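You operate a simulated robot arm through the tools that you are given. There is no shell and no other tool.

The job below is to be done with a simulated two-armed robot. You get a single attempt, and the scene is never put back.

JOB
The press shows LEVEL: wipe the probe clean with the white rag and reset the press.
Fine: draw the probe out to wipe it, push it home again and put the rag back. What is to be rubbed or washed off counts as gone when no trace of it is left.

Only the result counts: the job must be done as asked and must still hold three seconds after the hand-in. Knocking over, shifting, dropping, spilling or breaking anything else fails it.

ROBOT AND FRAMES
Two 7-joint arms with two-finger parallel grippers on one trunk, on a base that moves. Base frame: it is fixed to the floor where the robot stands at the start and does not move with it; the origin is under the middle of the robot, x ahead of it, y to its left, z up. Readings come in cm, rad, newtons and seconds.
The left shoulder is at the start at [7, 16.3, 131.2], the right one opposite. With the tool pointing down near the work surface each hand reaches from about 10 to 82 cm from the robot's upright axis, wherever it stands, measured 20 degrees to its own side. Places, roughly: blue press reset button [90, 40, 140]; level probe [50, -10, 110]. Payload 3.43 kg a hand.
Tool frame (each hand has its own): the origin (TCP) lies between the finger pads and is the grasp point; the fingertips stand 3.4 cm ahead of it; z points along the fingers, y is the line along which they close. Largest opening 12.8 cm; finger width 2.4, thickness 1.2; the body of the gripper, 4.8 by 13 cm, starts 9.6 cm behind the TCP.
Orientation is that of the tool frame in the base frame, as [roll, pitch, yaw] about the fixed x, y, z axes, in that order (R = Rz(yaw) Ry(pitch) Rx(roll)). With the fingers straight down and closing along the base's y, the tool's x points along the base's -x, its y along +y and its z along -z.

CONTROLS
- The arms move only by the tool jog_arm. It takes "left_rows", "right_rows" or both (then of equal length, played together; a hand with none holds still); each is a list of rows, each a list of 3 entries, a list of its own where there are three numbers: the turn, a rotation vector about the tool's x, y, z in units of 6 degrees (1.0 is 6 degrees), then the shift along the tool's x, y, z in units of 20 mm (1.0 is 20 mm), then the gripper command, from -1 (shut) to 1 (fully open), values between in proportion. In form: [[[rx, ry, rz], [tx, ty, tz], fingers], ...]. A call has 1 to 20 rows; each row shifts and turns the commanded pose from where the row before left it, along the tool's axes as they then stand. A call with a number of a shift or a turn outside -1 to 1 is refused whole. Rows are played at 5 a second. More than 5 cm and 0.15 rad between two rows, or a gripper value outside its range, and nothing of the call is played. Where a pose cannot be reached the arm comes as near as it can. A force on the tool above 40 N (or 10 N above the force at the start of the call, whichever is more), or a blocked arm, ends the call early, and 0.2 s more pass. The fingers move at their own pace (about 15.3 cm/s each) and stop on an object; they squeeze with about 44 N. The grip force told is the motor's: it shows also when the fingers shut on nothing. Time passes only in rows, and 0.2 s behind the last, so rows that do not move let the fingers close. It gives the time, the measured TCP pose, the force on the tool (base axes), the opening and the grip force at its end, in the units of the frame above (readings bear some noise), with the torque about the TCP (base axes, N m) and any sound that the robot's microphone picked up.
- Cameras (640 x 400 px; columns grow to the right, rows downward): "scene" is now at [14.19, 1.16, 155.63]; the picture's right is [0.12, -0.99, 0.00], its down [-0.42, -0.05, -0.91] and it looks along [0.90, 0.11, -0.42] (base axes); focal length 214 px, centre (320, 200). "left" rides on the left gripper at [7.6, 1.1, -16] in its tool frame; the picture's right is [-0.15, 0.99, 0.00], its down [-0.88, -0.13, -0.46] and it looks along [-0.45, -0.07, 0.89] (tool axes); focal length 234 px, centre (320, 200). "right" rides on the right gripper at [7.6, -1.1, -16] in its tool frame; the picture's right is [0.15, 0.99, 0.00], its down [-0.88, 0.13, -0.46] and it looks along [-0.45, 0.07, 0.89] (tool axes); focal length 234 px, centre (320, 200). There is no depth. A picture from a camera that has moved, and an enlarged one, comes with that camera's place and axes in the base frame and with its lens.
- grab_frame(camera): a new picture of that camera. It takes no simulated time.
- move_column(by): slides the trunk up (or, below 0, down) by that many cm; the arms and the scene camera ride with it, the base frame stays. It gives what a move gives, with no picture.
- steer(legs): drives the robot by 1 to 6 legs, each [ahead, left, turn to the left] in cm, cm and rad, along the robot's own axes; the way and the turn of a leg run together, so that a leg with both is an arc; at most 150 cm and 3.142 rad a leg. The arms and the cameras ride along, it lands a little off, and it stops where it bumps. It gives what a move gives.
- head_to(pan, tilt): turns the head with the scene camera to pan (to the left, within 1.501 rad either way) and tilt (down, from -0.506 to 1.204), counted from straight ahead of the robot. It gives what a move gives.
- inspect(camera, box): a new picture of the part [left, top, right, bottom] of that camera's present view, enlarged. It takes no simulated time.
- job_done(): hands the job in; it is judged then, once.

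Nothing tells you exact positions but the pictures and the camera data. Unless the task says otherwise, let go and move clear before handing in.

The tools are called after "Call:" by a JSON object that holds its "method" and its "body". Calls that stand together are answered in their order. jog_arm: Moves the arms, as the interface text tells. Its arguments: {"type":"object","properties":{"left_rows":{"type":"array","items":{"type":"array"}},"right_rows":{"type":"array","items":{"type":"array"}}},"required":[]} The other tools are called the same way: move_column (by) moves the trunk up or down; steer (legs) drives the base; head_to (pan, tilt) turns the head that bears the scene camera; grab_frame (camera) takes a picture; inspect (camera, box) takes an enlarged picture of a part of a camera's view; job_done () hands the job in.

At the start:

```text
time_s: 0.0
left_eef_pos: [36.16, 25.17, 160.17]
left_orientation: [-3.137, 0.002, 3.141]
left_contact_force: [-0.5, 0.0, -0.1]
left_moment: [0.0, -0.01, 0.01]
left_gripper_width: 12.79
left_gripper_force: 0.0
right_eef_pos: [35.01, -8.91, 152.93]
right_orientation: [3.141, 0.002, 3.141]
right_contact_force: [0.1, -0.5, 0.0]
right_moment: [0.02, 0.01, 0.0]
right_gripper_width: 12.79
right_gripper_force: 0.1
trunk travel left (down, up): [-79.2, 14.8]
robot x, y, heading: [-0.44, -0.28, 0.004]
head pan, tilt (commanded): [0.119, 0.433]
```

scene: 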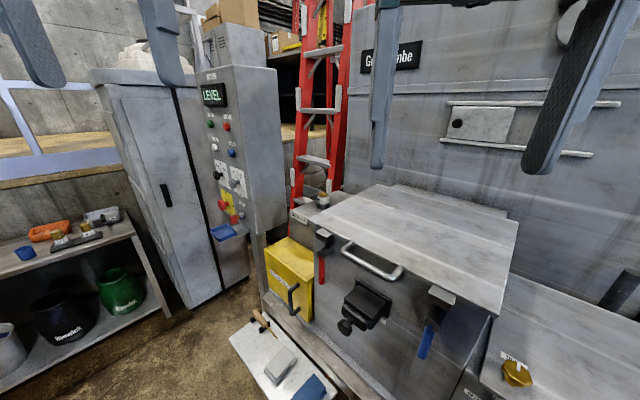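
right: 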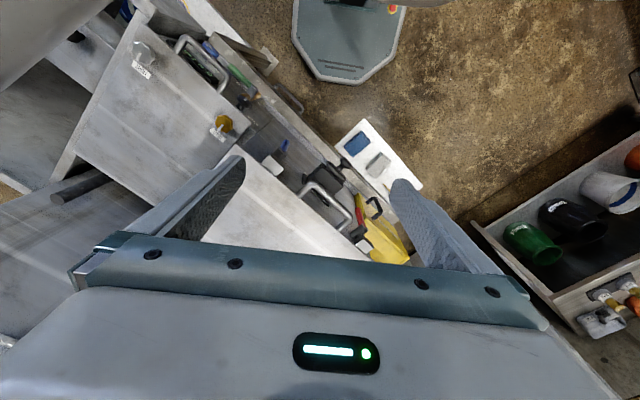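
left: 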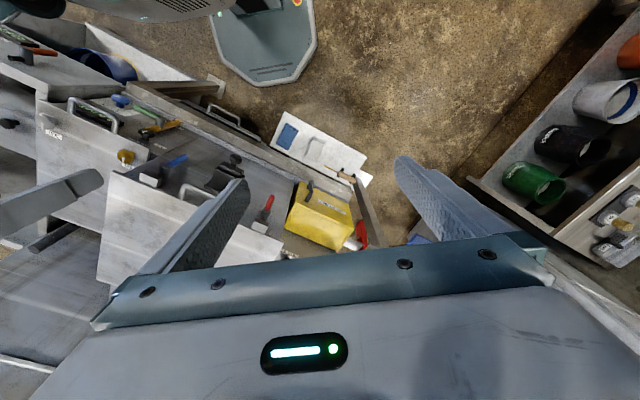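

I see a press with a LEVEL display, a bench with a hood, a yellow box, and a tray near the floor with a few items. I'll look around in detail before moving anything.

Call:
{"method": "inspect", "body": {"camera": "scene", "box": [180, 60, 300, 260]}}

Call:
{"method": "inspect", "body": {"camera": "scene", "box": [220, 180, 420, 400]}}

Call:
{"method": "inspect", "body": {"camera": "scene", "box": [400, 260, 600, 400]}}

Call:
{"method": "inspect", "body": {"camera": "left", "box": [80, 80, 400, 280]}}

Call:
{"method": "inspect", "body": {"camera": "right", "box": [120, 20, 440, 260]}}

```text
2.00 times, centred on (240, 160) of scene
camera zoom: at [14.19, 1.16, 155.63], right [0.12, -0.99, 0.0], down [-0.42, -0.05, -0.91], along [0.9, 0.11, -0.42], focal length 429 px, centre (480, 280)
```

zoom: 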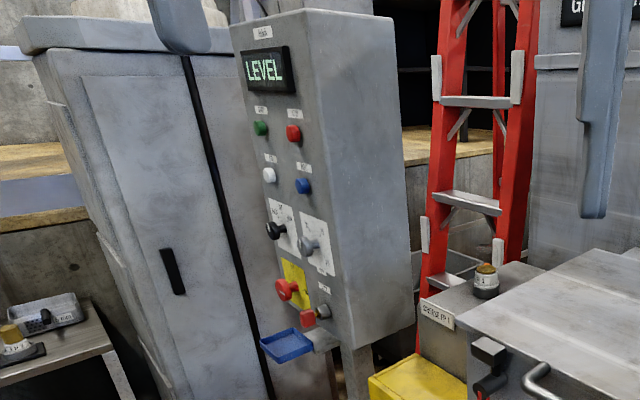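

```text
1.82 times, centred on (320, 290) of scene
camera zoom: at [14.19, 1.16, 155.63], right [0.12, -0.99, 0.0], down [-0.42, -0.05, -0.91], along [0.9, 0.11, -0.42], focal length 390 px, centre (320, 36)
```

zoom: 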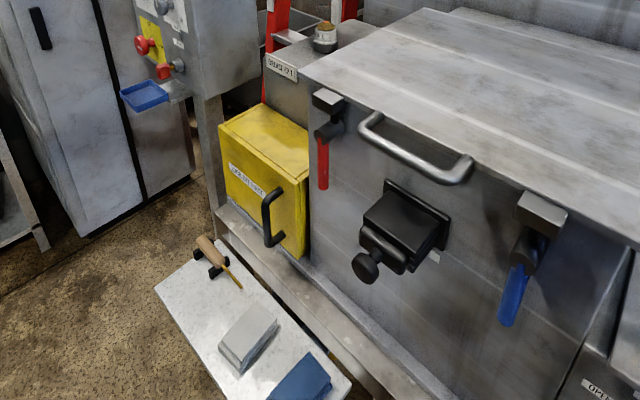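

```text
2.86 times, centred on (500, 330) of scene
camera zoom: at [14.19, 1.16, 155.63], right [0.12, -0.99, 0.0], down [-0.42, -0.05, -0.91], along [0.9, 0.11, -0.42], focal length 613 px, centre (-194, -171)
```

zoom: 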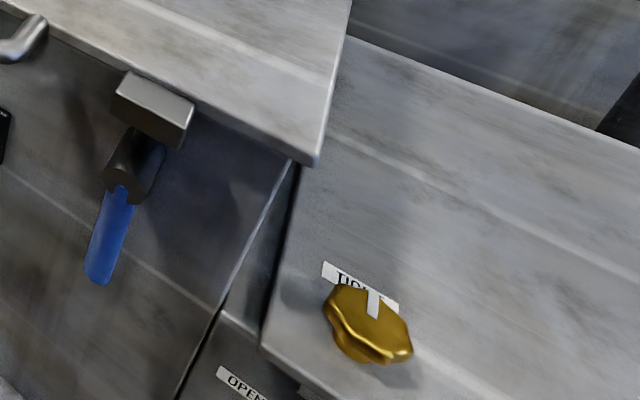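

```text
2.00 times, centred on (240, 180) of left
camera zoom: at [28.74, 26.3, 176.1], right [0.15, 0.99, 0.0], down [0.88, -0.13, 0.46], along [0.45, -0.07, -0.89], focal length 468 px, centre (480, 240)
```

zoom: 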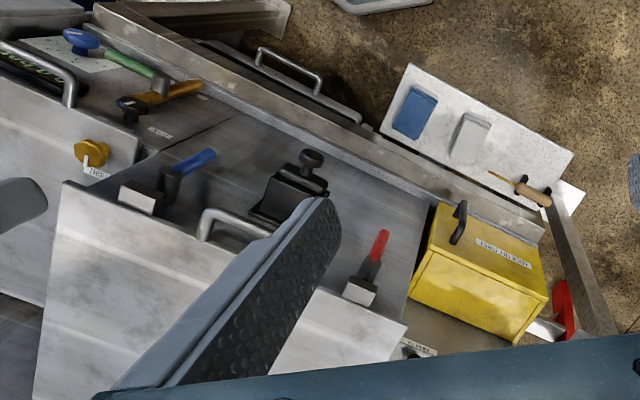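

```text
1.67 times, centred on (280, 140) of right
camera zoom: at [27.52, -9.87, 168.92], right [-0.15, 0.99, 0.0], down [0.88, 0.13, 0.46], along [0.45, 0.07, -0.89], focal length 390 px, centre (387, 300)
```

zoom: 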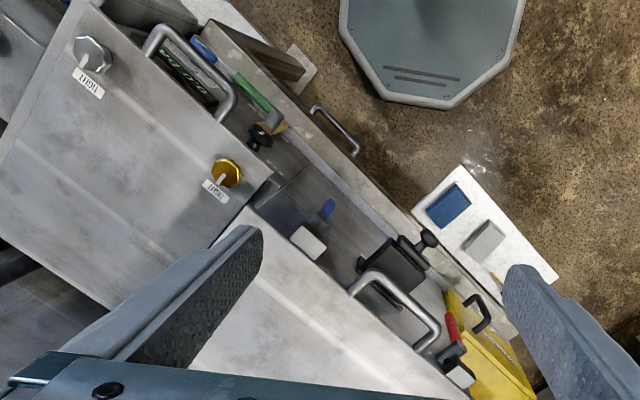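

The black unit with a knob on the front of the housing is probably the level probe, and the small tray holds a brush, a white rag and a blue rag. I'll zoom in for detail on these and the control panel labels.

Call:
{"method": "inspect", "body": {"camera": "scene", "box": [320, 260, 416, 350]}}

Call:
{"method": "inspect", "body": {"camera": "scene", "box": [195, 75, 260, 165]}}

Call:
{"method": "inspect", "body": {"camera": "scene", "box": [200, 150, 260, 250]}}

Call:
{"method": "inspect", "body": {"camera": "left", "box": [200, 130, 380, 260]}}

Call:
{"method": "inspect", "body": {"camera": "scene", "box": [225, 310, 345, 400]}}

```text
4.44 times, centred on (368, 305) of scene
camera zoom: at [14.19, 1.16, 155.63], right [0.12, -0.99, 0.0], down [-0.42, -0.05, -0.91], along [0.9, 0.11, -0.42], focal length 953 px, centre (107, -267)
```

zoom: 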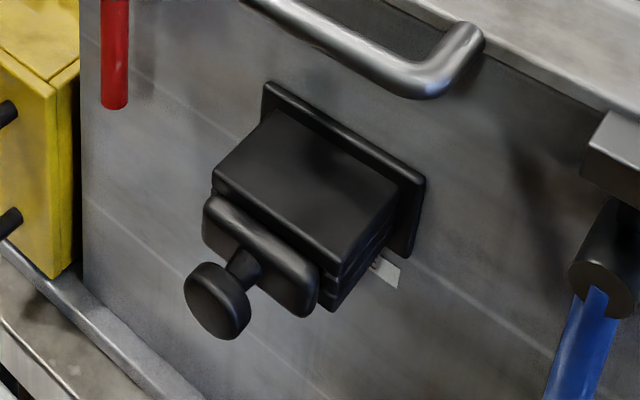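

```text
4.44 times, centred on (228, 120) of scene
camera zoom: at [14.19, 1.16, 155.63], right [0.12, -0.99, 0.0], down [-0.42, -0.05, -0.91], along [0.9, 0.11, -0.42], focal length 953 px, centre (731, 556)
```

zoom: 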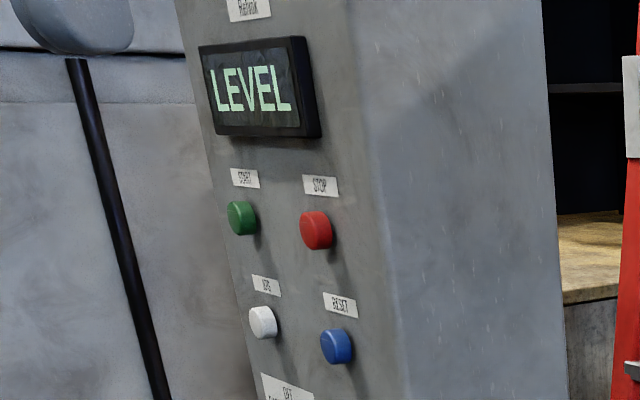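

```text
4.00 times, centred on (230, 200) of scene
camera zoom: at [14.19, 1.16, 155.63], right [0.12, -0.99, 0.0], down [-0.42, -0.05, -0.91], along [0.9, 0.11, -0.42], focal length 858 px, centre (680, 200)
```

zoom: 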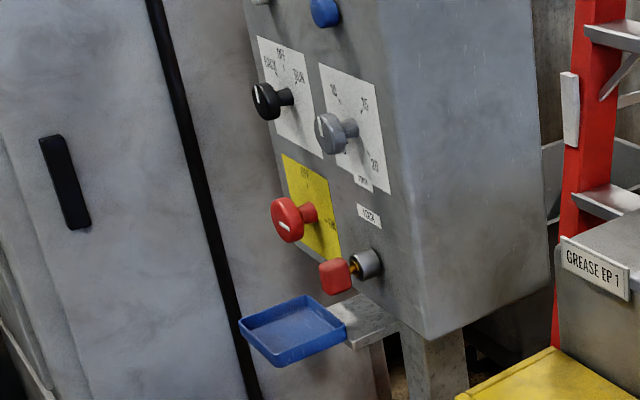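

```text
3.08 times, centred on (290, 195) of left
camera zoom: at [28.74, 26.3, 176.1], right [0.15, 0.99, 0.0], down [0.88, -0.13, 0.46], along [0.45, -0.07, -0.89], focal length 720 px, centre (412, 215)
```

zoom: 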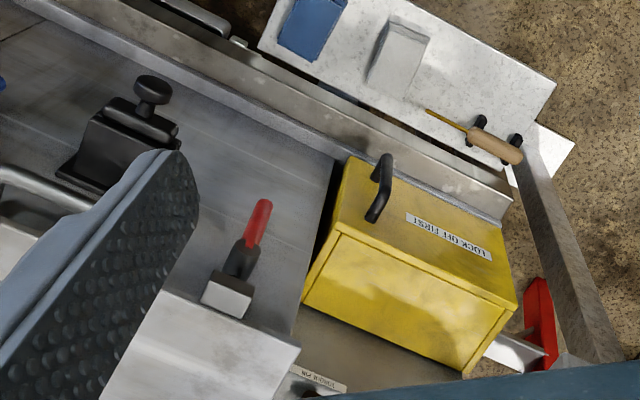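

```text
4.44 times, centred on (285, 355) of scene
camera zoom: at [14.19, 1.16, 155.63], right [0.12, -0.99, 0.0], down [-0.42, -0.05, -0.91], along [0.9, 0.11, -0.42], focal length 953 px, centre (476, -489)
```

zoom: 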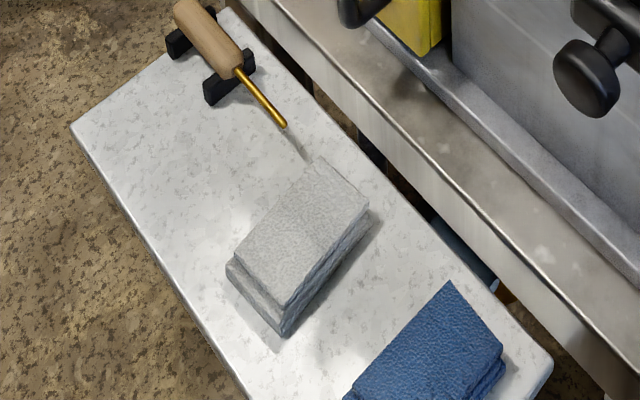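

The button labelled RESET is the lower right blue one on the panel. I'll turn the head to the right and down to see the rest of the machine and confirm which item is the probe.

Call:
{"method": "head_to", "body": {"pan": -0.5, "tilt": 0.75}}

Call:
{"method": "grab_frame", "body": {"camera": "scene"}}

Call:
{"method": "head_to", "body": {"pan": 0.0, "tilt": 0.95}}

Call:
{"method": "grab_frame", "body": {"camera": "scene"}}

```text
time_s: 1.0
left_eef_pos: [36.26, 25.21, 160.21]
left_orientation: [-3.139, 0.0, -3.141]
left_contact_force: [-0.3, -0.3, -0.1]
left_moment: [-0.01, 0.0, -0.02]
left_gripper_width: 12.79
left_gripper_force: 0.0
right_eef_pos: [34.91, -8.7, 153.04]
right_orientation: [-3.141, -0.001, -3.141]
right_contact_force: [-0.1, 0.7, 0.0]
right_moment: [0.02, 0.04, -0.02]
right_gripper_width: 12.8
right_gripper_force: 0.1
trunk travel left (down, up): [-79.2, 14.8]
robot x, y, heading: [-0.17, -0.08, -0.002]
head pan, tilt (commanded): [-0.499, 0.75]
```

```text
taken
camera scene: at [12.32, -3.89, 152.83], right [-0.48, -0.88, 0.0], down [-0.6, 0.33, -0.73], along [0.64, -0.35, -0.68], focal length 214 px, centre (320, 200)
```

scene: 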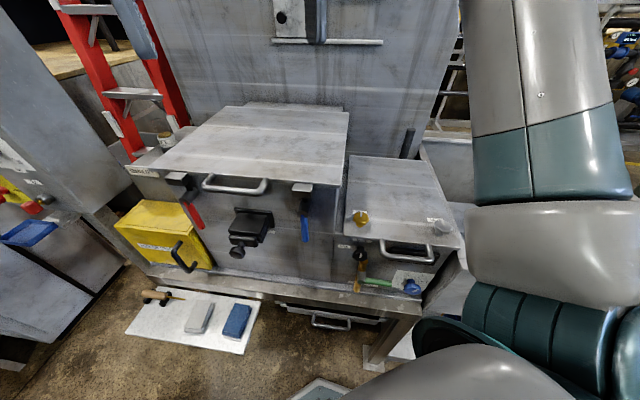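

```text
time_s: 1.9
left_eef_pos: [36.22, 25.17, 160.18]
left_orientation: [-3.139, 0.0, -3.14]
left_contact_force: [-0.6, 0.1, 0.0]
left_moment: [0.02, 0.04, 0.01]
left_gripper_width: 12.81
left_gripper_force: 0.0
right_eef_pos: [34.91, -8.97, 152.96]
right_orientation: [-3.141, -0.001, -3.141]
right_contact_force: [-0.1, -0.2, 0.4]
right_moment: [0.0, -0.01, 0.03]
right_gripper_width: 12.78
right_gripper_force: 0.1
trunk travel left (down, up): [-79.2, 14.8]
robot x, y, heading: [0.08, 0.1, 0.003]
head pan, tilt (commanded): [0.0, 0.949]
```

```text
taken
camera scene: at [12.31, 0.05, 151.27], right [0.0, -1.0, 0.0], down [-0.81, 0.0, -0.58], along [0.58, 0.0, -0.81], focal length 214 px, centre (320, 200)
```

scene: 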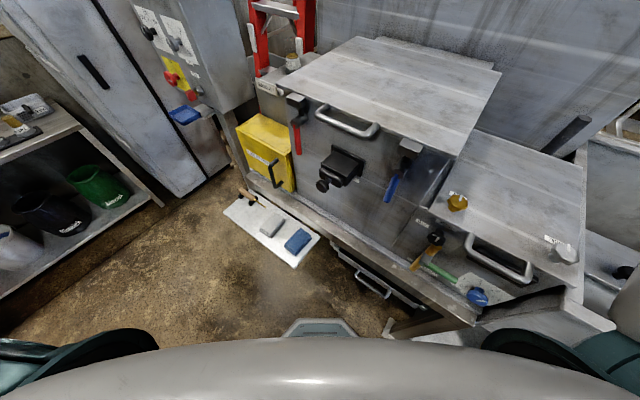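

The machine front faces roughly towards [-0.88, 0.48, 0]. I'll go back to the pan −0.5 view and zoom on the probe and other controls.

Call:
{"method": "head_to", "body": {"pan": -0.35, "tilt": 0.75}}

Call:
{"method": "inspect", "body": {"camera": "scene", "box": [120, 150, 360, 310]}}

Call:
{"method": "inspect", "body": {"camera": "scene", "box": [200, 180, 300, 290]}}

Call:
{"method": "inspect", "body": {"camera": "scene", "box": [100, 250, 240, 360]}}

Call:
{"method": "inspect", "body": {"camera": "scene", "box": [260, 180, 440, 320]}}

```text
time_s: 2.8
left_eef_pos: [36.16, 25.16, 160.22]
left_orientation: [-3.138, -0.001, 3.141]
left_contact_force: [0.0, 0.2, 0.3]
left_moment: [0.0, -0.03, 0.01]
left_gripper_width: 12.8
left_gripper_force: 0.0
right_eef_pos: [34.97, -8.84, 152.99]
right_orientation: [-3.14, 0.002, 3.141]
right_contact_force: [0.0, 0.9, -0.1]
right_moment: [0.05, 0.04, 0.03]
right_gripper_width: 12.8
right_gripper_force: 0.1
trunk travel left (down, up): [-79.2, 14.8]
robot x, y, heading: [-0.18, 0.11, -0.002]
head pan, tilt (commanded): [-0.351, 0.75]
```

```text
2.50 times, centred on (240, 230) of scene
camera zoom: at [12.82, -2.78, 152.82], right [-0.34, -0.94, 0.0], down [-0.64, 0.23, -0.73], along [0.69, -0.25, -0.68], focal length 536 px, centre (520, 125)
```

zoom: 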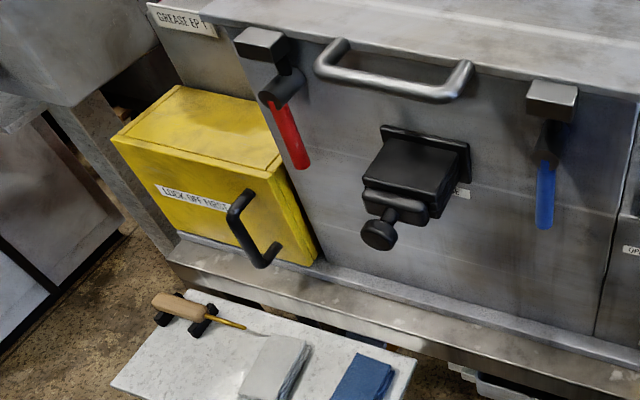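

```text
3.64 times, centred on (250, 235) of scene
camera zoom: at [12.82, -2.78, 152.82], right [-0.34, -0.94, 0.0], down [-0.64, 0.23, -0.73], along [0.69, -0.25, -0.68], focal length 780 px, centre (574, 73)
```

zoom: 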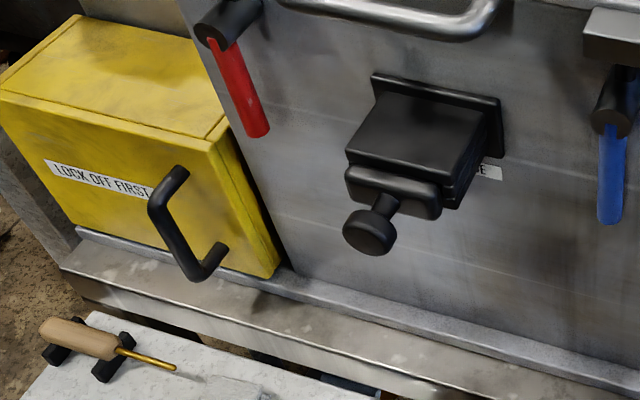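

```text
3.64 times, centred on (170, 305) of scene
camera zoom: at [12.82, -2.78, 152.82], right [-0.34, -0.94, 0.0], down [-0.64, 0.23, -0.73], along [0.69, -0.25, -0.68], focal length 780 px, centre (866, -182)
```

zoom: 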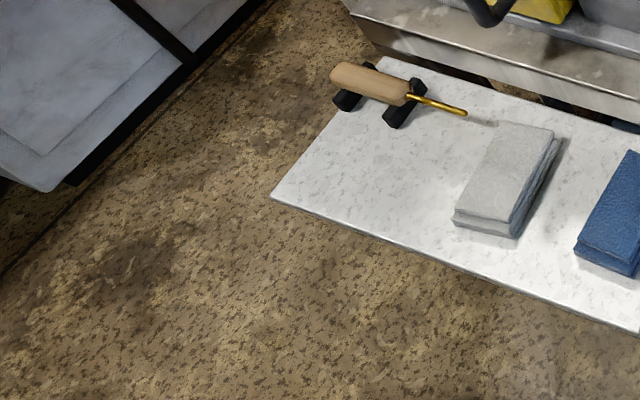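

```text
2.86 times, centred on (350, 250) of scene
camera zoom: at [12.82, -2.78, 152.82], right [-0.34, -0.94, 0.0], down [-0.64, 0.23, -0.73], along [0.69, -0.25, -0.68], focal length 613 px, centre (234, 57)
```

zoom: 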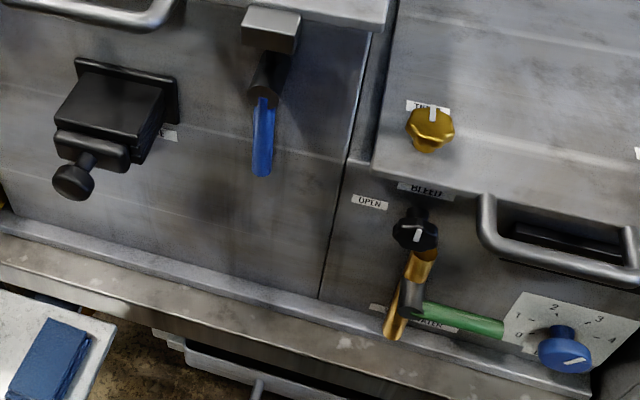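

The probe's knob is at about [45, 0, 112] and the white rag at about [53, 20, 77] on a low tray; the machine front is yawed by about -0.58 rad. I'll drive left and turn so that I face the machine squarely with more room to draw the probe.

Call:
{"method": "steer", "body": {"legs": [[0, 43, 0], [0, 0, -0.58]]}}

Call:
{"method": "head_to", "body": {"pan": 0.0, "tilt": 0.75}}

Call:
{"method": "grab_frame", "body": {"camera": "scene"}}

Call:
{"method": "grab_frame", "body": {"camera": "left"}}

Call:
{"method": "grab_frame", "body": {"camera": "right"}}

```text
time_s: 7.0
left_eef_pos: [44.22, 43.6, 160.15]
left_orientation: [-3.139, -0.001, 2.549]
left_contact_force: [0.1, 0.0, 0.3]
left_moment: [-0.02, -0.01, -0.02]
left_gripper_width: 12.82
left_gripper_force: 0.1
right_eef_pos: [24.15, 16.18, 152.92]
right_orientation: [-3.14, 0.0, 2.547]
right_contact_force: [-0.8, -0.1, 0.0]
right_moment: [-0.01, 0.01, -0.01]
right_gripper_width: 12.81
right_gripper_force: 0.0
trunk travel left (down, up): [-79.2, 14.8]
robot x, y, heading: [-0.03, 43.21, -0.597]
head pan, tilt (commanded): [-0.351, 0.75]
```

```text
time_s: 7.9
left_eef_pos: [44.13, 43.51, 160.07]
left_orientation: [-3.14, 0.0, 2.548]
left_contact_force: [0.2, 1.3, 0.2]
left_moment: [0.02, 0.01, -0.02]
left_gripper_width: 12.78
left_gripper_force: 0.1
right_eef_pos: [24.03, 16.08, 152.84]
right_orientation: [3.141, 0.0, 2.549]
right_contact_force: [0.4, -0.6, 1.2]
right_moment: [-0.03, 0.03, -0.03]
right_gripper_width: 12.81
right_gripper_force: 0.1
trunk travel left (down, up): [-79.2, 14.8]
robot x, y, heading: [0.21, 43.01, -0.593]
head pan, tilt (commanded): [0.0, 0.75]
```

```text
taken
camera scene: at [11.04, 35.53, 152.82], right [-0.56, -0.83, 0.0], down [-0.56, 0.38, -0.73], along [0.61, -0.41, -0.68], focal length 214 px, centre (320, 200)
```

scene: 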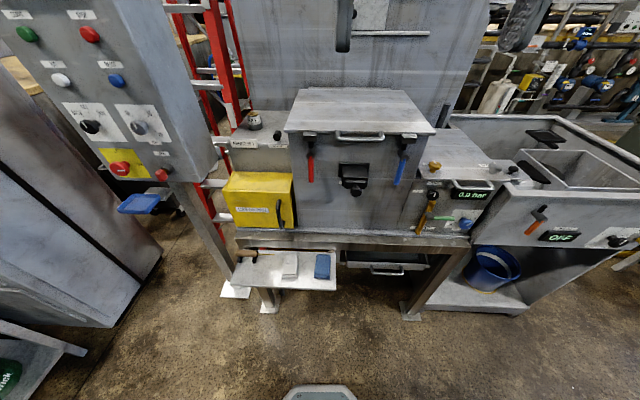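

```text
taken
camera left: at [38.56, 48.67, 176.11], right [0.67, 0.74, 0.0], down [0.66, -0.6, 0.46], along [0.34, -0.31, -0.89], focal length 234 px, centre (320, 200)
```

left: 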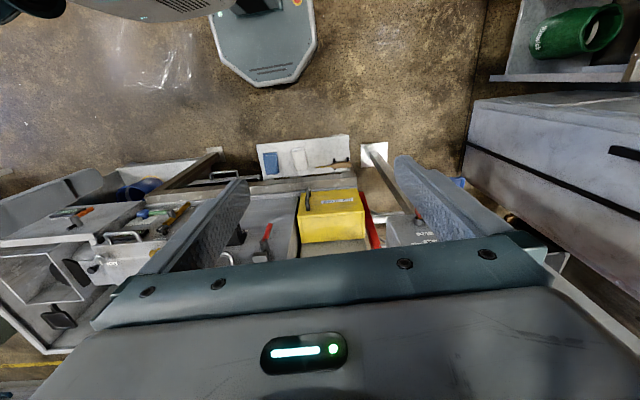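

```text
taken
camera right: at [17.24, 19.41, 168.92], right [0.43, 0.9, 0.0], down [0.8, -0.38, 0.46], along [0.41, -0.2, -0.89], focal length 234 px, centre (320, 200)
```

right: 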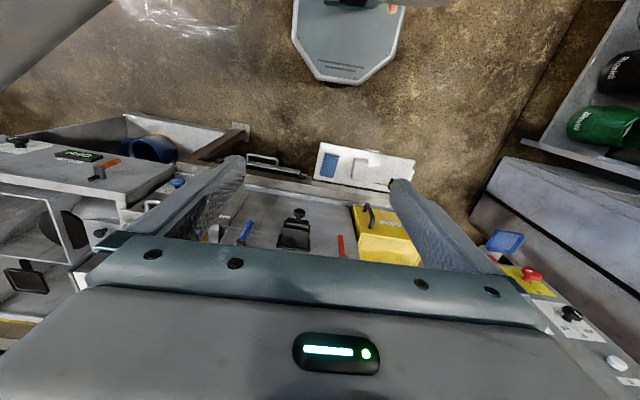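

I'm now square with the machine. The RESET button triangulates to about [91.8, 44.7, 137.6]. I'll zoom in on the probe, the tray and the panel.

Call:
{"method": "inspect", "body": {"camera": "scene", "box": [300, 120, 420, 230]}}

Call:
{"method": "inspect", "body": {"camera": "scene", "box": [225, 230, 345, 310]}}

Call:
{"method": "inspect", "body": {"camera": "right", "box": [240, 130, 420, 260]}}

Call:
{"method": "inspect", "body": {"camera": "left", "box": [240, 120, 420, 260]}}

Call:
{"method": "inspect", "body": {"camera": "scene", "box": [20, 0, 220, 220]}}

```text
3.64 times, centred on (360, 175) of scene
camera zoom: at [11.04, 35.53, 152.82], right [-0.56, -0.83, 0.0], down [-0.56, 0.38, -0.73], along [0.61, -0.41, -0.68], focal length 780 px, centre (174, 291)
```

zoom: 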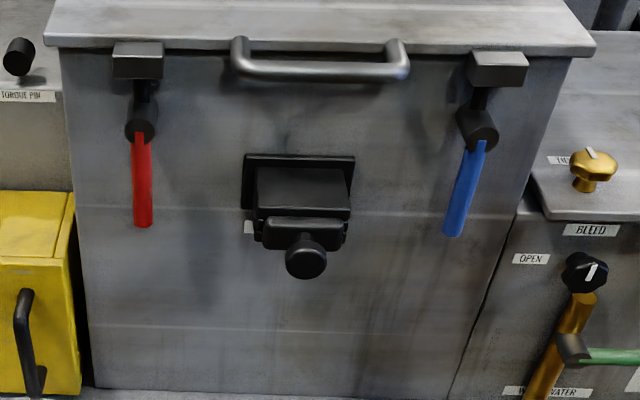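

```text
5.00 times, centred on (285, 270) of scene
camera zoom: at [11.04, 35.53, 152.82], right [-0.56, -0.83, 0.0], down [-0.56, 0.38, -0.73], along [0.61, -0.41, -0.68], focal length 1072 px, centre (495, -150)
```

zoom: 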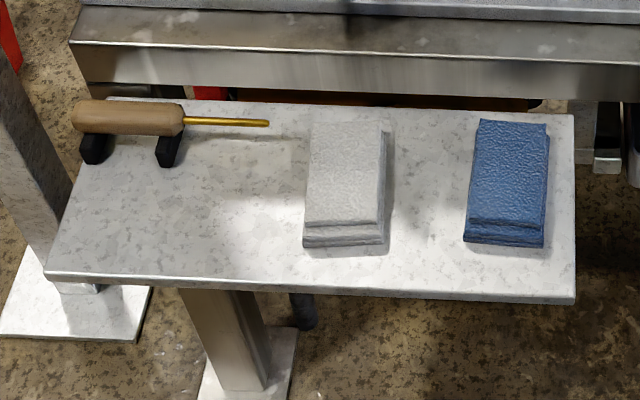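

```text
3.08 times, centred on (330, 195) of right
camera zoom: at [17.24, 19.41, 168.92], right [0.43, 0.9, 0.0], down [0.8, -0.38, 0.46], along [0.41, -0.2, -0.89], focal length 720 px, centre (289, 215)
```

zoom: 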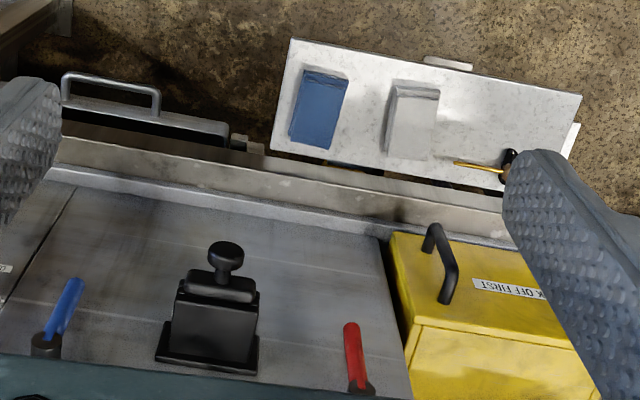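

```text
2.86 times, centred on (330, 190) of left
camera zoom: at [38.56, 48.67, 176.11], right [0.67, 0.74, 0.0], down [0.66, -0.6, 0.46], along [0.34, -0.31, -0.89], focal length 669 px, centre (291, 229)
```

zoom: 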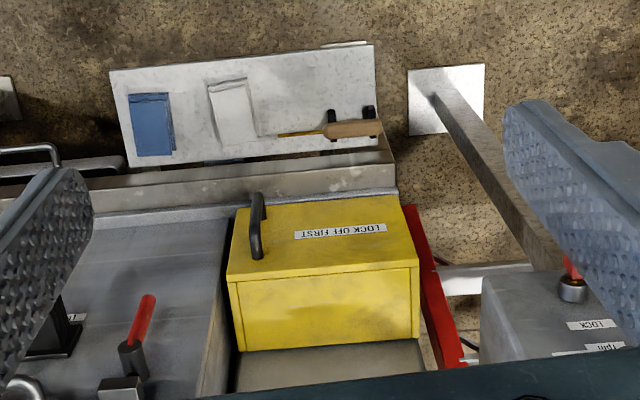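

```text
1.82 times, centred on (120, 110) of scene
camera zoom: at [11.04, 35.53, 152.82], right [-0.56, -0.83, 0.0], down [-0.56, 0.38, -0.73], along [0.61, -0.41, -0.68], focal length 390 px, centre (684, 364)
```

zoom: 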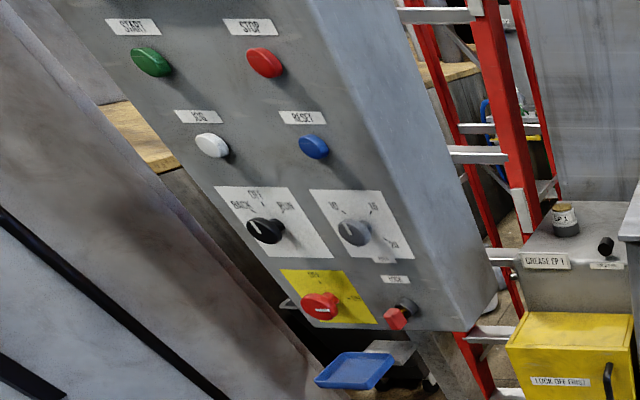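

The probe head (knob, stem, plate) sits in a black block on the housing front, and its axis looks roughly horizontal along yaw about −0.6. I'll back up a little for drawing room and lower the trunk to get a level view of it.

Call:
{"method": "steer", "body": {"legs": [[-10, 0, 0]]}}

Call:
{"method": "move_column", "body": {"by": -22}}

Call:
{"method": "head_to", "body": {"pan": -0.1, "tilt": 0.4}}

Call:
{"method": "grab_frame", "body": {"camera": "scene"}}

Call:
{"method": "inspect", "body": {"camera": "scene", "box": [270, 140, 390, 230]}}

```text
time_s: 9.0
left_eef_pos: [36.32, 48.88, 160.07]
left_orientation: [-3.14, -0.004, 2.55]
left_contact_force: [0.3, -0.3, -0.2]
left_moment: [0.03, 0.05, -0.04]
left_gripper_width: 12.82
left_gripper_force: 0.0
right_eef_pos: [16.31, 21.31, 152.78]
right_orientation: [3.141, -0.005, 2.548]
right_contact_force: [0.5, 0.0, -0.3]
right_moment: [0.04, 0.03, -0.01]
right_gripper_width: 12.8
right_gripper_force: 0.0
trunk travel left (down, up): [-79.2, 14.8]
robot x, y, heading: [-8.36, 48.21, -0.594]
head pan, tilt (commanded): [0.0, 0.75]
```

```text
time_s: 11.3
left_eef_pos: [35.94, 49.14, 138.2]
left_orientation: [-3.141, 0.0, 2.551]
left_contact_force: [-0.2, 0.3, 0.1]
left_moment: [0.0, -0.02, -0.01]
left_gripper_width: 12.78
left_gripper_force: 0.1
right_eef_pos: [15.84, 21.59, 130.95]
right_orientation: [3.14, 0.0, 2.549]
right_contact_force: [-0.5, -0.1, -0.2]
right_moment: [0.03, 0.03, -0.05]
right_gripper_width: 12.78
right_gripper_force: 0.1
trunk travel left (down, up): [-57.2, 36.8]
robot x, y, heading: [-8.1, 48.82, -0.599]
head pan, tilt (commanded): [0.0, 0.75]
```

```text
time_s: 12.2
left_eef_pos: [35.97, 49.11, 138.11]
left_orientation: [-3.14, 0.0, 2.55]
left_contact_force: [0.3, -1.0, -0.7]
left_moment: [-0.01, -0.01, 0.02]
left_gripper_width: 12.78
left_gripper_force: 0.1
right_eef_pos: [15.83, 21.59, 131.0]
right_orientation: [3.14, -0.001, 2.548]
right_contact_force: [0.1, 0.3, -0.1]
right_moment: [-0.01, 0.01, -0.01]
right_gripper_width: 12.8
right_gripper_force: 0.1
trunk travel left (down, up): [-57.2, 36.8]
robot x, y, heading: [-8.2, 48.21, -0.596]
head pan, tilt (commanded): [-0.099, 0.4]
```

```text
taken
camera scene: at [3.11, 39.85, 133.93], right [-0.64, -0.77, 0.0], down [-0.3, 0.25, -0.92], along [0.71, -0.59, -0.39], focal length 214 px, centre (320, 200)
```

scene: 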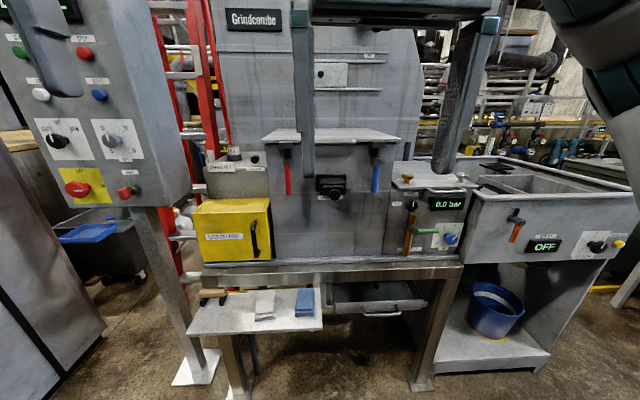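

```text
4.44 times, centred on (330, 185) of scene
camera zoom: at [3.11, 39.85, 133.93], right [-0.64, -0.77, 0.0], down [-0.3, 0.25, -0.92], along [0.71, -0.59, -0.39], focal length 953 px, centre (276, 267)
```

zoom: 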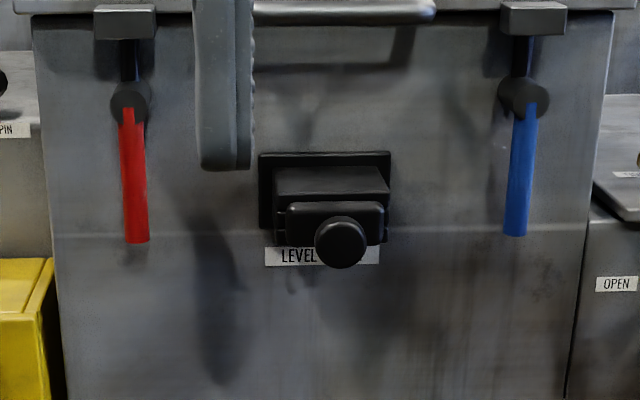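

The LEVEL PROBE label confirms it: the knob is at about [44.8, -0.2, 111.6], 71 cm ahead and 10 cm right of the robot. I'll move the right hand forward and then pitch it to horizontal in front of the knob.

Call:
{"method": "jog_arm", "body": {"right_rows": [[[0, 0, 0], [-1, 0, 0], 1], [[0, 0, 0], [-1, 0, 0], 1], [[0, 0, 0], [-1, 0, 0], 1], [[0, 0, 0], [-1, 0, 0], 1], [[0, 0, 0], [-1, 0, 0], 1], [[0, 0, 0], [-1, 0, 0], 1], [[0, 0, 0], [-1, 0, 0], 1], [[0, 0, 0], [-1, 0, 0], 1]]}}

Call:
{"method": "jog_arm", "body": {"right_rows": [[[0, -1, 0], [0, 0, 0], 1], [[0, -1, 0], [0, 0, 0], 1], [[0, -1, 0], [0, 0, 0], 1], [[0, -1, 0], [0, 0, 0], 1], [[0, -1, 0], [0, 0, 0], 1], [[0, -1, 0], [0, 0, 0], 1], [[0, -1, 0], [0, 0, 0], 1], [[0, -1, 0], [0, 0, 0], 1], [[0, -1, 0], [0, 0, 0], 1], [[0, -1, 0], [0, 0, 0], 1], [[0, -1, 0], [0, 0, 0], 1], [[0, -1, 0], [0, 0, 0], 1], [[0, -1, 0], [0, 0, 0], 1], [[0, -1, 0], [0, 0, 0], 1], [[0, -1, 0], [0, 0, 0], 1]]}}

Call:
{"method": "grab_frame", "body": {"camera": "scene"}}

Call:
{"method": "grab_frame", "body": {"camera": "right"}}

```text
time_s: 14.0
left_eef_pos: [36.06, 49.07, 138.03]
left_orientation: [-3.14, -0.001, 2.55]
left_contact_force: [0.0, 0.1, -0.6]
left_moment: [0.0, 0.04, -0.01]
left_gripper_width: 12.78
left_gripper_force: 0.1
right_eef_pos: [29.4, 12.61, 130.92]
right_orientation: [3.142, 0.0, 2.547]
right_contact_force: [0.4, -0.1, -0.2]
right_moment: [-0.01, 0.02, 0.0]
right_gripper_width: 12.79
right_gripper_force: 0.0
trunk travel left (down, up): [-57.2, 36.8]
robot x, y, heading: [-7.94, 48.45, -0.597]
head pan, tilt (commanded): [-0.099, 0.4]
```

```text
time_s: 17.2
left_eef_pos: [36.09, 49.04, 138.16]
left_orientation: [-3.139, -0.001, 2.55]
left_contact_force: [0.0, 0.2, 0.1]
left_moment: [0.02, -0.02, 0.02]
left_gripper_width: 12.8
left_gripper_force: 0.0
right_eef_pos: [29.17, 12.5, 130.97]
right_orientation: [0.108, 1.57, -0.485]
right_contact_force: [0.2, 0.5, -1.1]
right_moment: [-0.01, 0.0, 0.02]
right_gripper_width: 12.78
right_gripper_force: 0.1
trunk travel left (down, up): [-57.2, 36.8]
robot x, y, heading: [-8.25, 48.59, -0.598]
head pan, tilt (commanded): [-0.099, 0.4]
```

```text
taken
camera scene: at [3.12, 39.84, 133.93], right [-0.64, -0.77, 0.0], down [-0.3, 0.25, -0.92], along [0.71, -0.59, -0.39], focal length 214 px, centre (320, 200)
```

scene: 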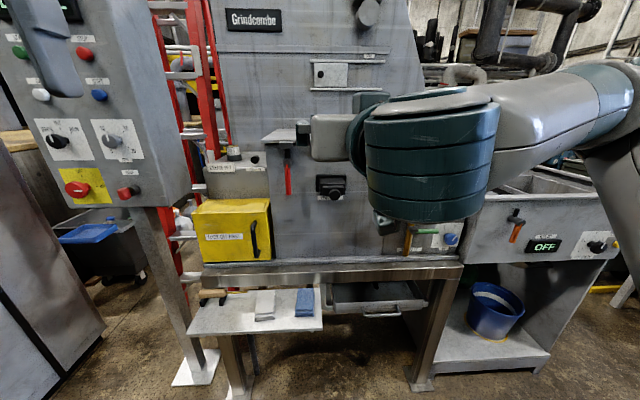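

```text
taken
camera right: at [15.4, 20.68, 123.4], right [0.55, 0.82, -0.15], down [-0.31, 0.36, 0.88], along [0.78, -0.44, 0.45], focal length 234 px, centre (320, 200)
```

right: 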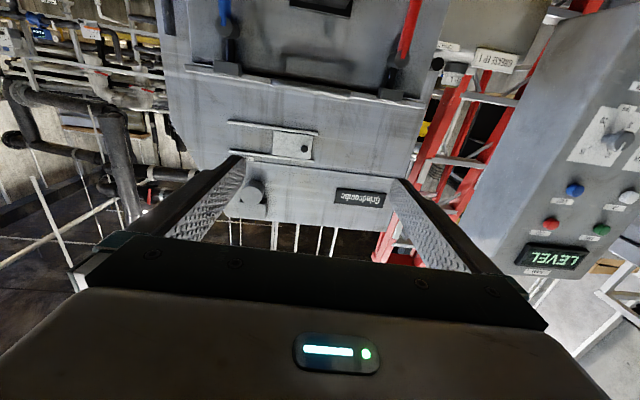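

The right hand is now horizontal, yaw about −0.593. Next I lower it 19 cm to knob height at about 20 cm stand-off and look along the probe.

Call:
{"method": "jog_arm", "body": {"right_rows": [[[0, 0, 0], [0.97, -0.09, 0], 1], [[0, 0, 0], [0.97, -0.09, 0], 1], [[0, 0, 0], [0.97, -0.09, 0], 1], [[0, 0, 0], [0.97, -0.09, 0], 1], [[0, 0, 0], [0.97, -0.09, 0], 1], [[0, 0, 0], [0.97, -0.09, 0], 1], [[0, 0, 0], [0.97, -0.09, 0], 1], [[0, 0, 0], [0.97, -0.09, 0], 1], [[0, 0, 0], [0.97, -0.09, 0], 1], [[0, 0, 0], [0.97, -0.09, 0], 1]]}}

Call:
{"method": "grab_frame", "body": {"camera": "scene"}}

Call:
{"method": "grab_frame", "body": {"camera": "right"}}

Call:
{"method": "grab_frame", "body": {"camera": "left"}}

```text
time_s: 19.4
left_eef_pos: [35.99, 49.09, 138.11]
left_orientation: [-3.138, 0.0, 2.551]
left_contact_force: [-0.8, -0.5, 0.4]
left_moment: [0.01, 0.01, 0.03]
left_gripper_width: 12.8
left_gripper_force: 0.1
right_eef_pos: [34.61, 11.43, 114.46]
right_orientation: [-3.083, 1.568, 2.607]
right_contact_force: [0.5, 1.0, -0.3]
right_moment: [-0.04, 0.03, 0.01]
right_gripper_width: 12.81
right_gripper_force: 0.1
right hand out of reach, approached as far as the arm can: row 3, 4, 5, 6, 7, 8, 9, 10
trunk travel left (down, up): [-57.2, 36.8]
robot x, y, heading: [-7.97, 48.36, -0.588]
head pan, tilt (commanded): [-0.099, 0.4]
```

```text
taken
camera scene: at [3.14, 39.85, 133.93], right [-0.64, -0.77, 0.0], down [-0.3, 0.25, -0.92], along [0.71, -0.59, -0.39], focal length 214 px, centre (320, 200)
```

scene: 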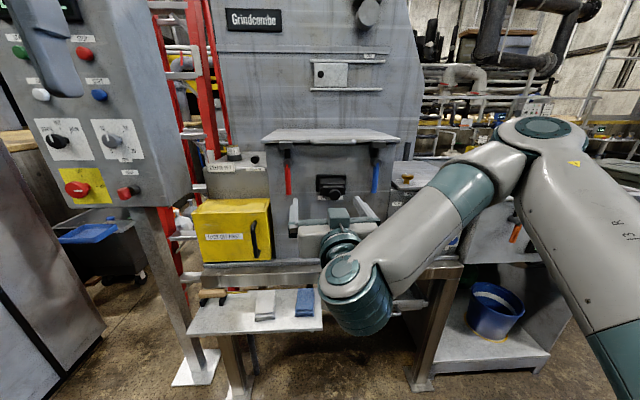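

```text
taken
camera right: at [20.82, 19.55, 106.81], right [0.55, 0.82, -0.15], down [-0.3, 0.36, 0.88], along [0.78, -0.44, 0.45], focal length 234 px, centre (320, 200)
```

right: 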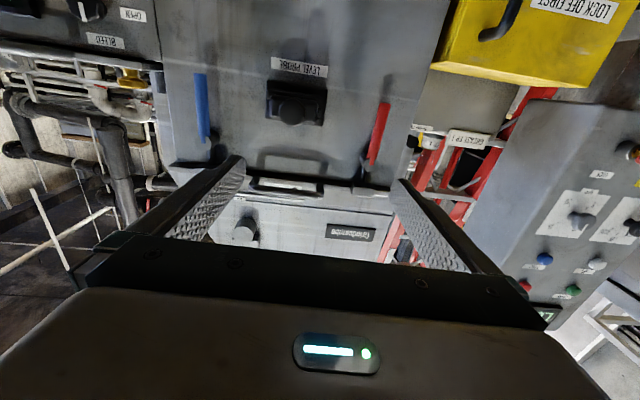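

```text
taken
camera left: at [30.43, 54.29, 154.07], right [0.67, 0.74, 0.0], down [0.66, -0.6, 0.46], along [0.34, -0.31, -0.89], focal length 234 px, centre (320, 200)
```

left: 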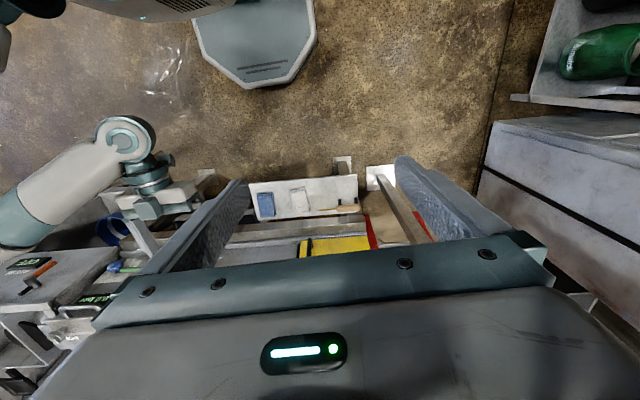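

The right arm cannot bring the horizontal tool any closer to the body than about 56 cm, so drawing with a horizontal tool is limited. I'll look closely at the probe head from here before choosing the grasp.

Call:
{"method": "inspect", "body": {"camera": "right", "box": [250, 50, 350, 140]}}

Call:
{"method": "inspect", "body": {"camera": "scene", "box": [290, 150, 370, 220]}}

```text
4.44 times, centred on (300, 95) of right
camera zoom: at [20.82, 19.55, 106.81], right [0.55, 0.82, -0.15], down [-0.3, 0.36, 0.88], along [0.78, -0.44, 0.45], focal length 1041 px, centre (409, 667)
```

zoom: 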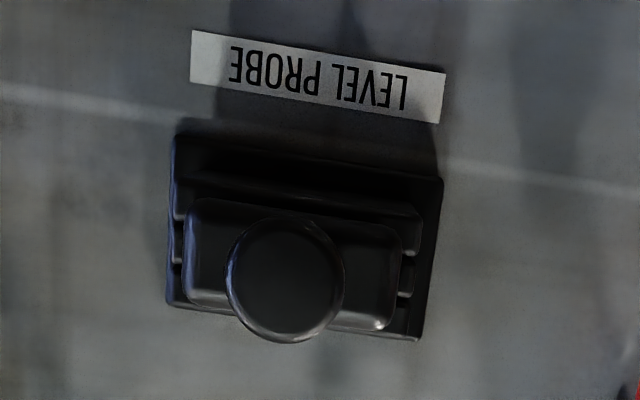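

```text
5.71 times, centred on (330, 185) of scene
camera zoom: at [3.14, 39.85, 133.93], right [-0.64, -0.77, 0.0], down [-0.3, 0.25, -0.92], along [0.71, -0.59, -0.39], focal length 1226 px, centre (263, 286)
```

zoom: 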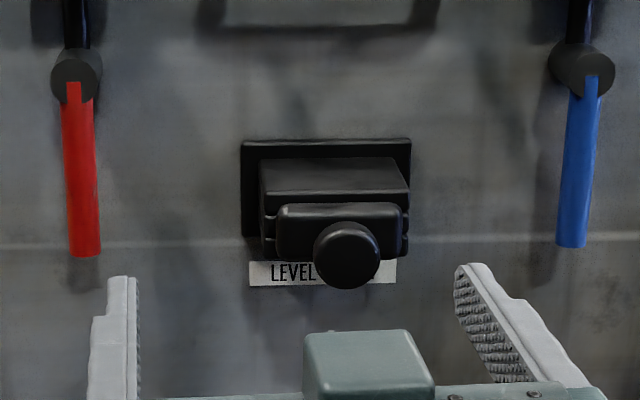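

The probe head is a knob (≈3.3 cm) on a plate in a slotted guide block. A 45° tilted grasp on the knob from above looks best: it's reachable on the whole draw and leaves the space above the probe free for the rag hand, so I'll tilt the right tool down by 45°.

Call:
{"method": "jog_arm", "body": {"right_rows": [[[0, 1, 0], [0, 0, 0], 1], [[0, 1, 0], [0, 0, 0], 1], [[0, 1, 0], [0, 0, 0], 1], [[0, 1, 0], [0, 0, 0], 1], [[0, 1, 0], [0, 0, 0], 1], [[0, 1, 0], [0, 0, 0], 1], [[0, 1, 0], [0, 0, 0], 1], [[0, 0.5, 0], [0, 0, 0], 1], [[0, 0, 0], [0, 0, 0], 1]]}}

Call:
{"method": "grab_frame", "body": {"camera": "scene"}}

Call:
{"method": "grab_frame", "body": {"camera": "right"}}

```text
time_s: 21.4
left_eef_pos: [35.81, 49.11, 138.21]
left_orientation: [-3.139, 0.001, 2.551]
left_contact_force: [-0.6, 1.2, -0.1]
left_moment: [-0.02, 0.01, 0.0]
left_gripper_width: 12.83
left_gripper_force: 0.1
right_eef_pos: [34.8, 11.33, 114.35]
right_orientation: [3.141, 0.784, 2.549]
right_contact_force: [-0.5, 0.4, -0.7]
right_moment: [-0.01, 0.06, 0.01]
right_gripper_width: 12.8
right_gripper_force: 0.0
trunk travel left (down, up): [-57.2, 36.8]
robot x, y, heading: [-8.32, 48.41, -0.595]
head pan, tilt (commanded): [-0.099, 0.4]
```

```text
taken
camera scene: at [3.09, 39.85, 133.94], right [-0.64, -0.77, 0.0], down [-0.3, 0.25, -0.92], along [0.71, -0.59, -0.39], focal length 214 px, centre (320, 200)
```

scene: 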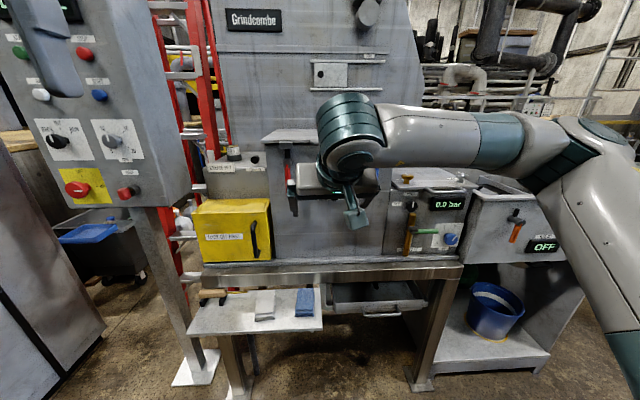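

```text
taken
camera right: at [20.43, 19.8, 120.34], right [0.47, 0.88, -0.1], down [0.32, -0.06, 0.94], along [0.82, -0.47, -0.31], focal length 234 px, centre (320, 200)
```

right: 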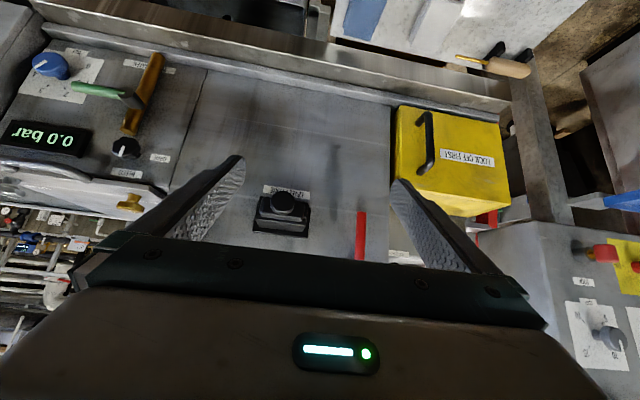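

The tool is tilted 45° and tracks well. I'll zoom on the knob through the right camera to refine its position.

Call:
{"method": "inspect", "body": {"camera": "right", "box": [240, 175, 330, 240]}}

```text
6.15 times, centred on (285, 208) of right
camera zoom: at [20.43, 19.8, 120.34], right [0.47, 0.88, -0.1], down [0.32, -0.06, 0.94], along [0.82, -0.47, -0.31], focal length 1441 px, centre (535, 154)
```

zoom: 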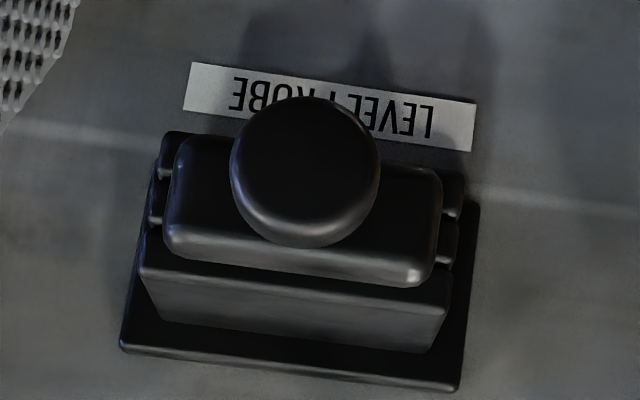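

The knob refines to about [44.8, -0.1, 111.2]. I'll align the hand laterally and partly approach, then check again.

Call:
{"method": "jog_arm", "body": {"right_rows": [[[0, 0, 0], [-0.822, -0.389, 0.3], 1], [[0, 0, 0], [-0.822, -0.389, 0.3], 1], [[0, 0, 0], [-0.822, -0.389, 0.3], 1], [[0, 0, 0], [-0.822, -0.389, 0.3], 1], [[0, 0, 0], [-0.822, -0.389, 0.3], 1], [[0, 0, 0], [0, 0, 0], 1]]}}

Call:
{"method": "grab_frame", "body": {"camera": "right"}}

Call:
{"method": "inspect", "body": {"camera": "right", "box": [220, 140, 420, 290]}}

Call:
{"method": "inspect", "body": {"camera": "scene", "box": [280, 120, 400, 230]}}

```text
time_s: 22.8
left_eef_pos: [35.9, 49.3, 138.25]
left_orientation: [-3.14, 0.001, 2.549]
left_contact_force: [-0.1, 0.8, -0.6]
left_moment: [-0.01, -0.04, -0.04]
left_gripper_width: 12.79
left_gripper_force: 0.0
right_eef_pos: [38.94, 3.46, 117.98]
right_orientation: [-3.141, 0.786, 2.548]
right_contact_force: [0.6, 1.4, 1.3]
right_moment: [0.01, 0.01, 0.0]
right_gripper_width: 12.82
right_gripper_force: 0.0
trunk travel left (down, up): [-57.2, 36.8]
robot x, y, heading: [-8.17, 48.47, -0.596]
head pan, tilt (commanded): [-0.099, 0.4]
```

```text
taken
camera right: at [24.73, 11.99, 123.89], right [0.47, 0.88, -0.1], down [0.32, -0.06, 0.94], along [0.82, -0.47, -0.31], focal length 234 px, centre (320, 200)
```

right: 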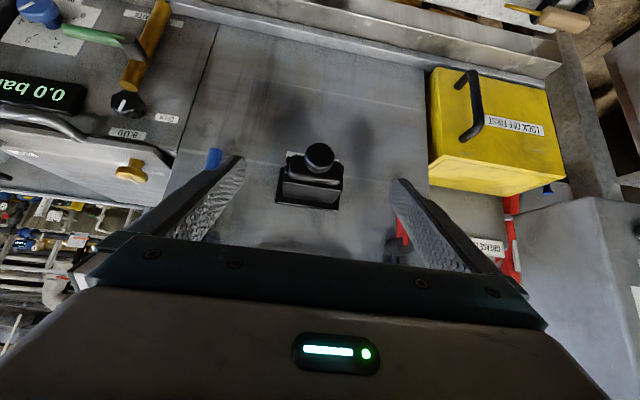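

```text
2.67 times, centred on (320, 215) of right
camera zoom: at [24.73, 11.99, 123.89], right [0.47, 0.88, -0.1], down [0.32, -0.06, 0.94], along [0.82, -0.47, -0.31], focal length 624 px, centre (320, 160)
```

zoom: 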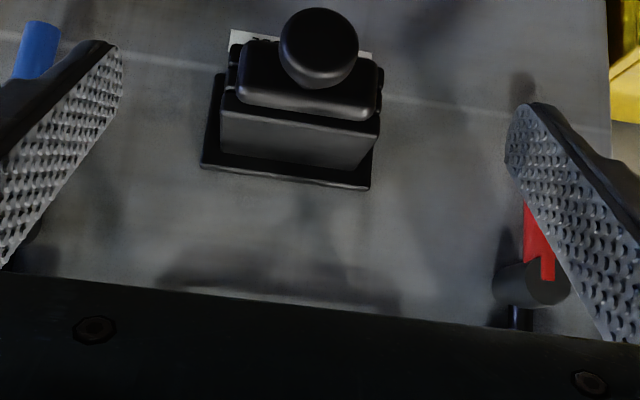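

```text
3.64 times, centred on (340, 175) of scene
camera zoom: at [3.09, 39.87, 133.94], right [-0.64, -0.77, 0.0], down [-0.3, 0.25, -0.92], along [0.71, -0.59, -0.39], focal length 780 px, centre (247, 291)
```

zoom: 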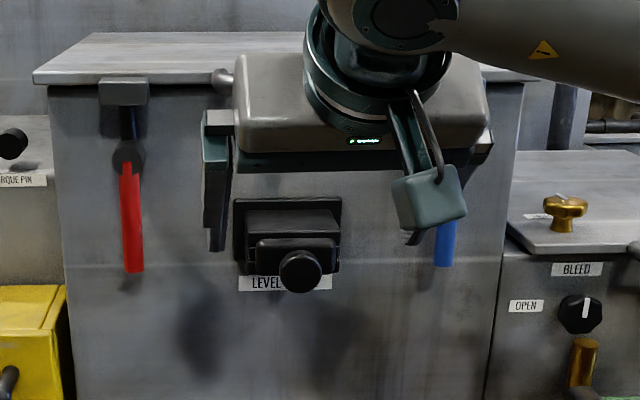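

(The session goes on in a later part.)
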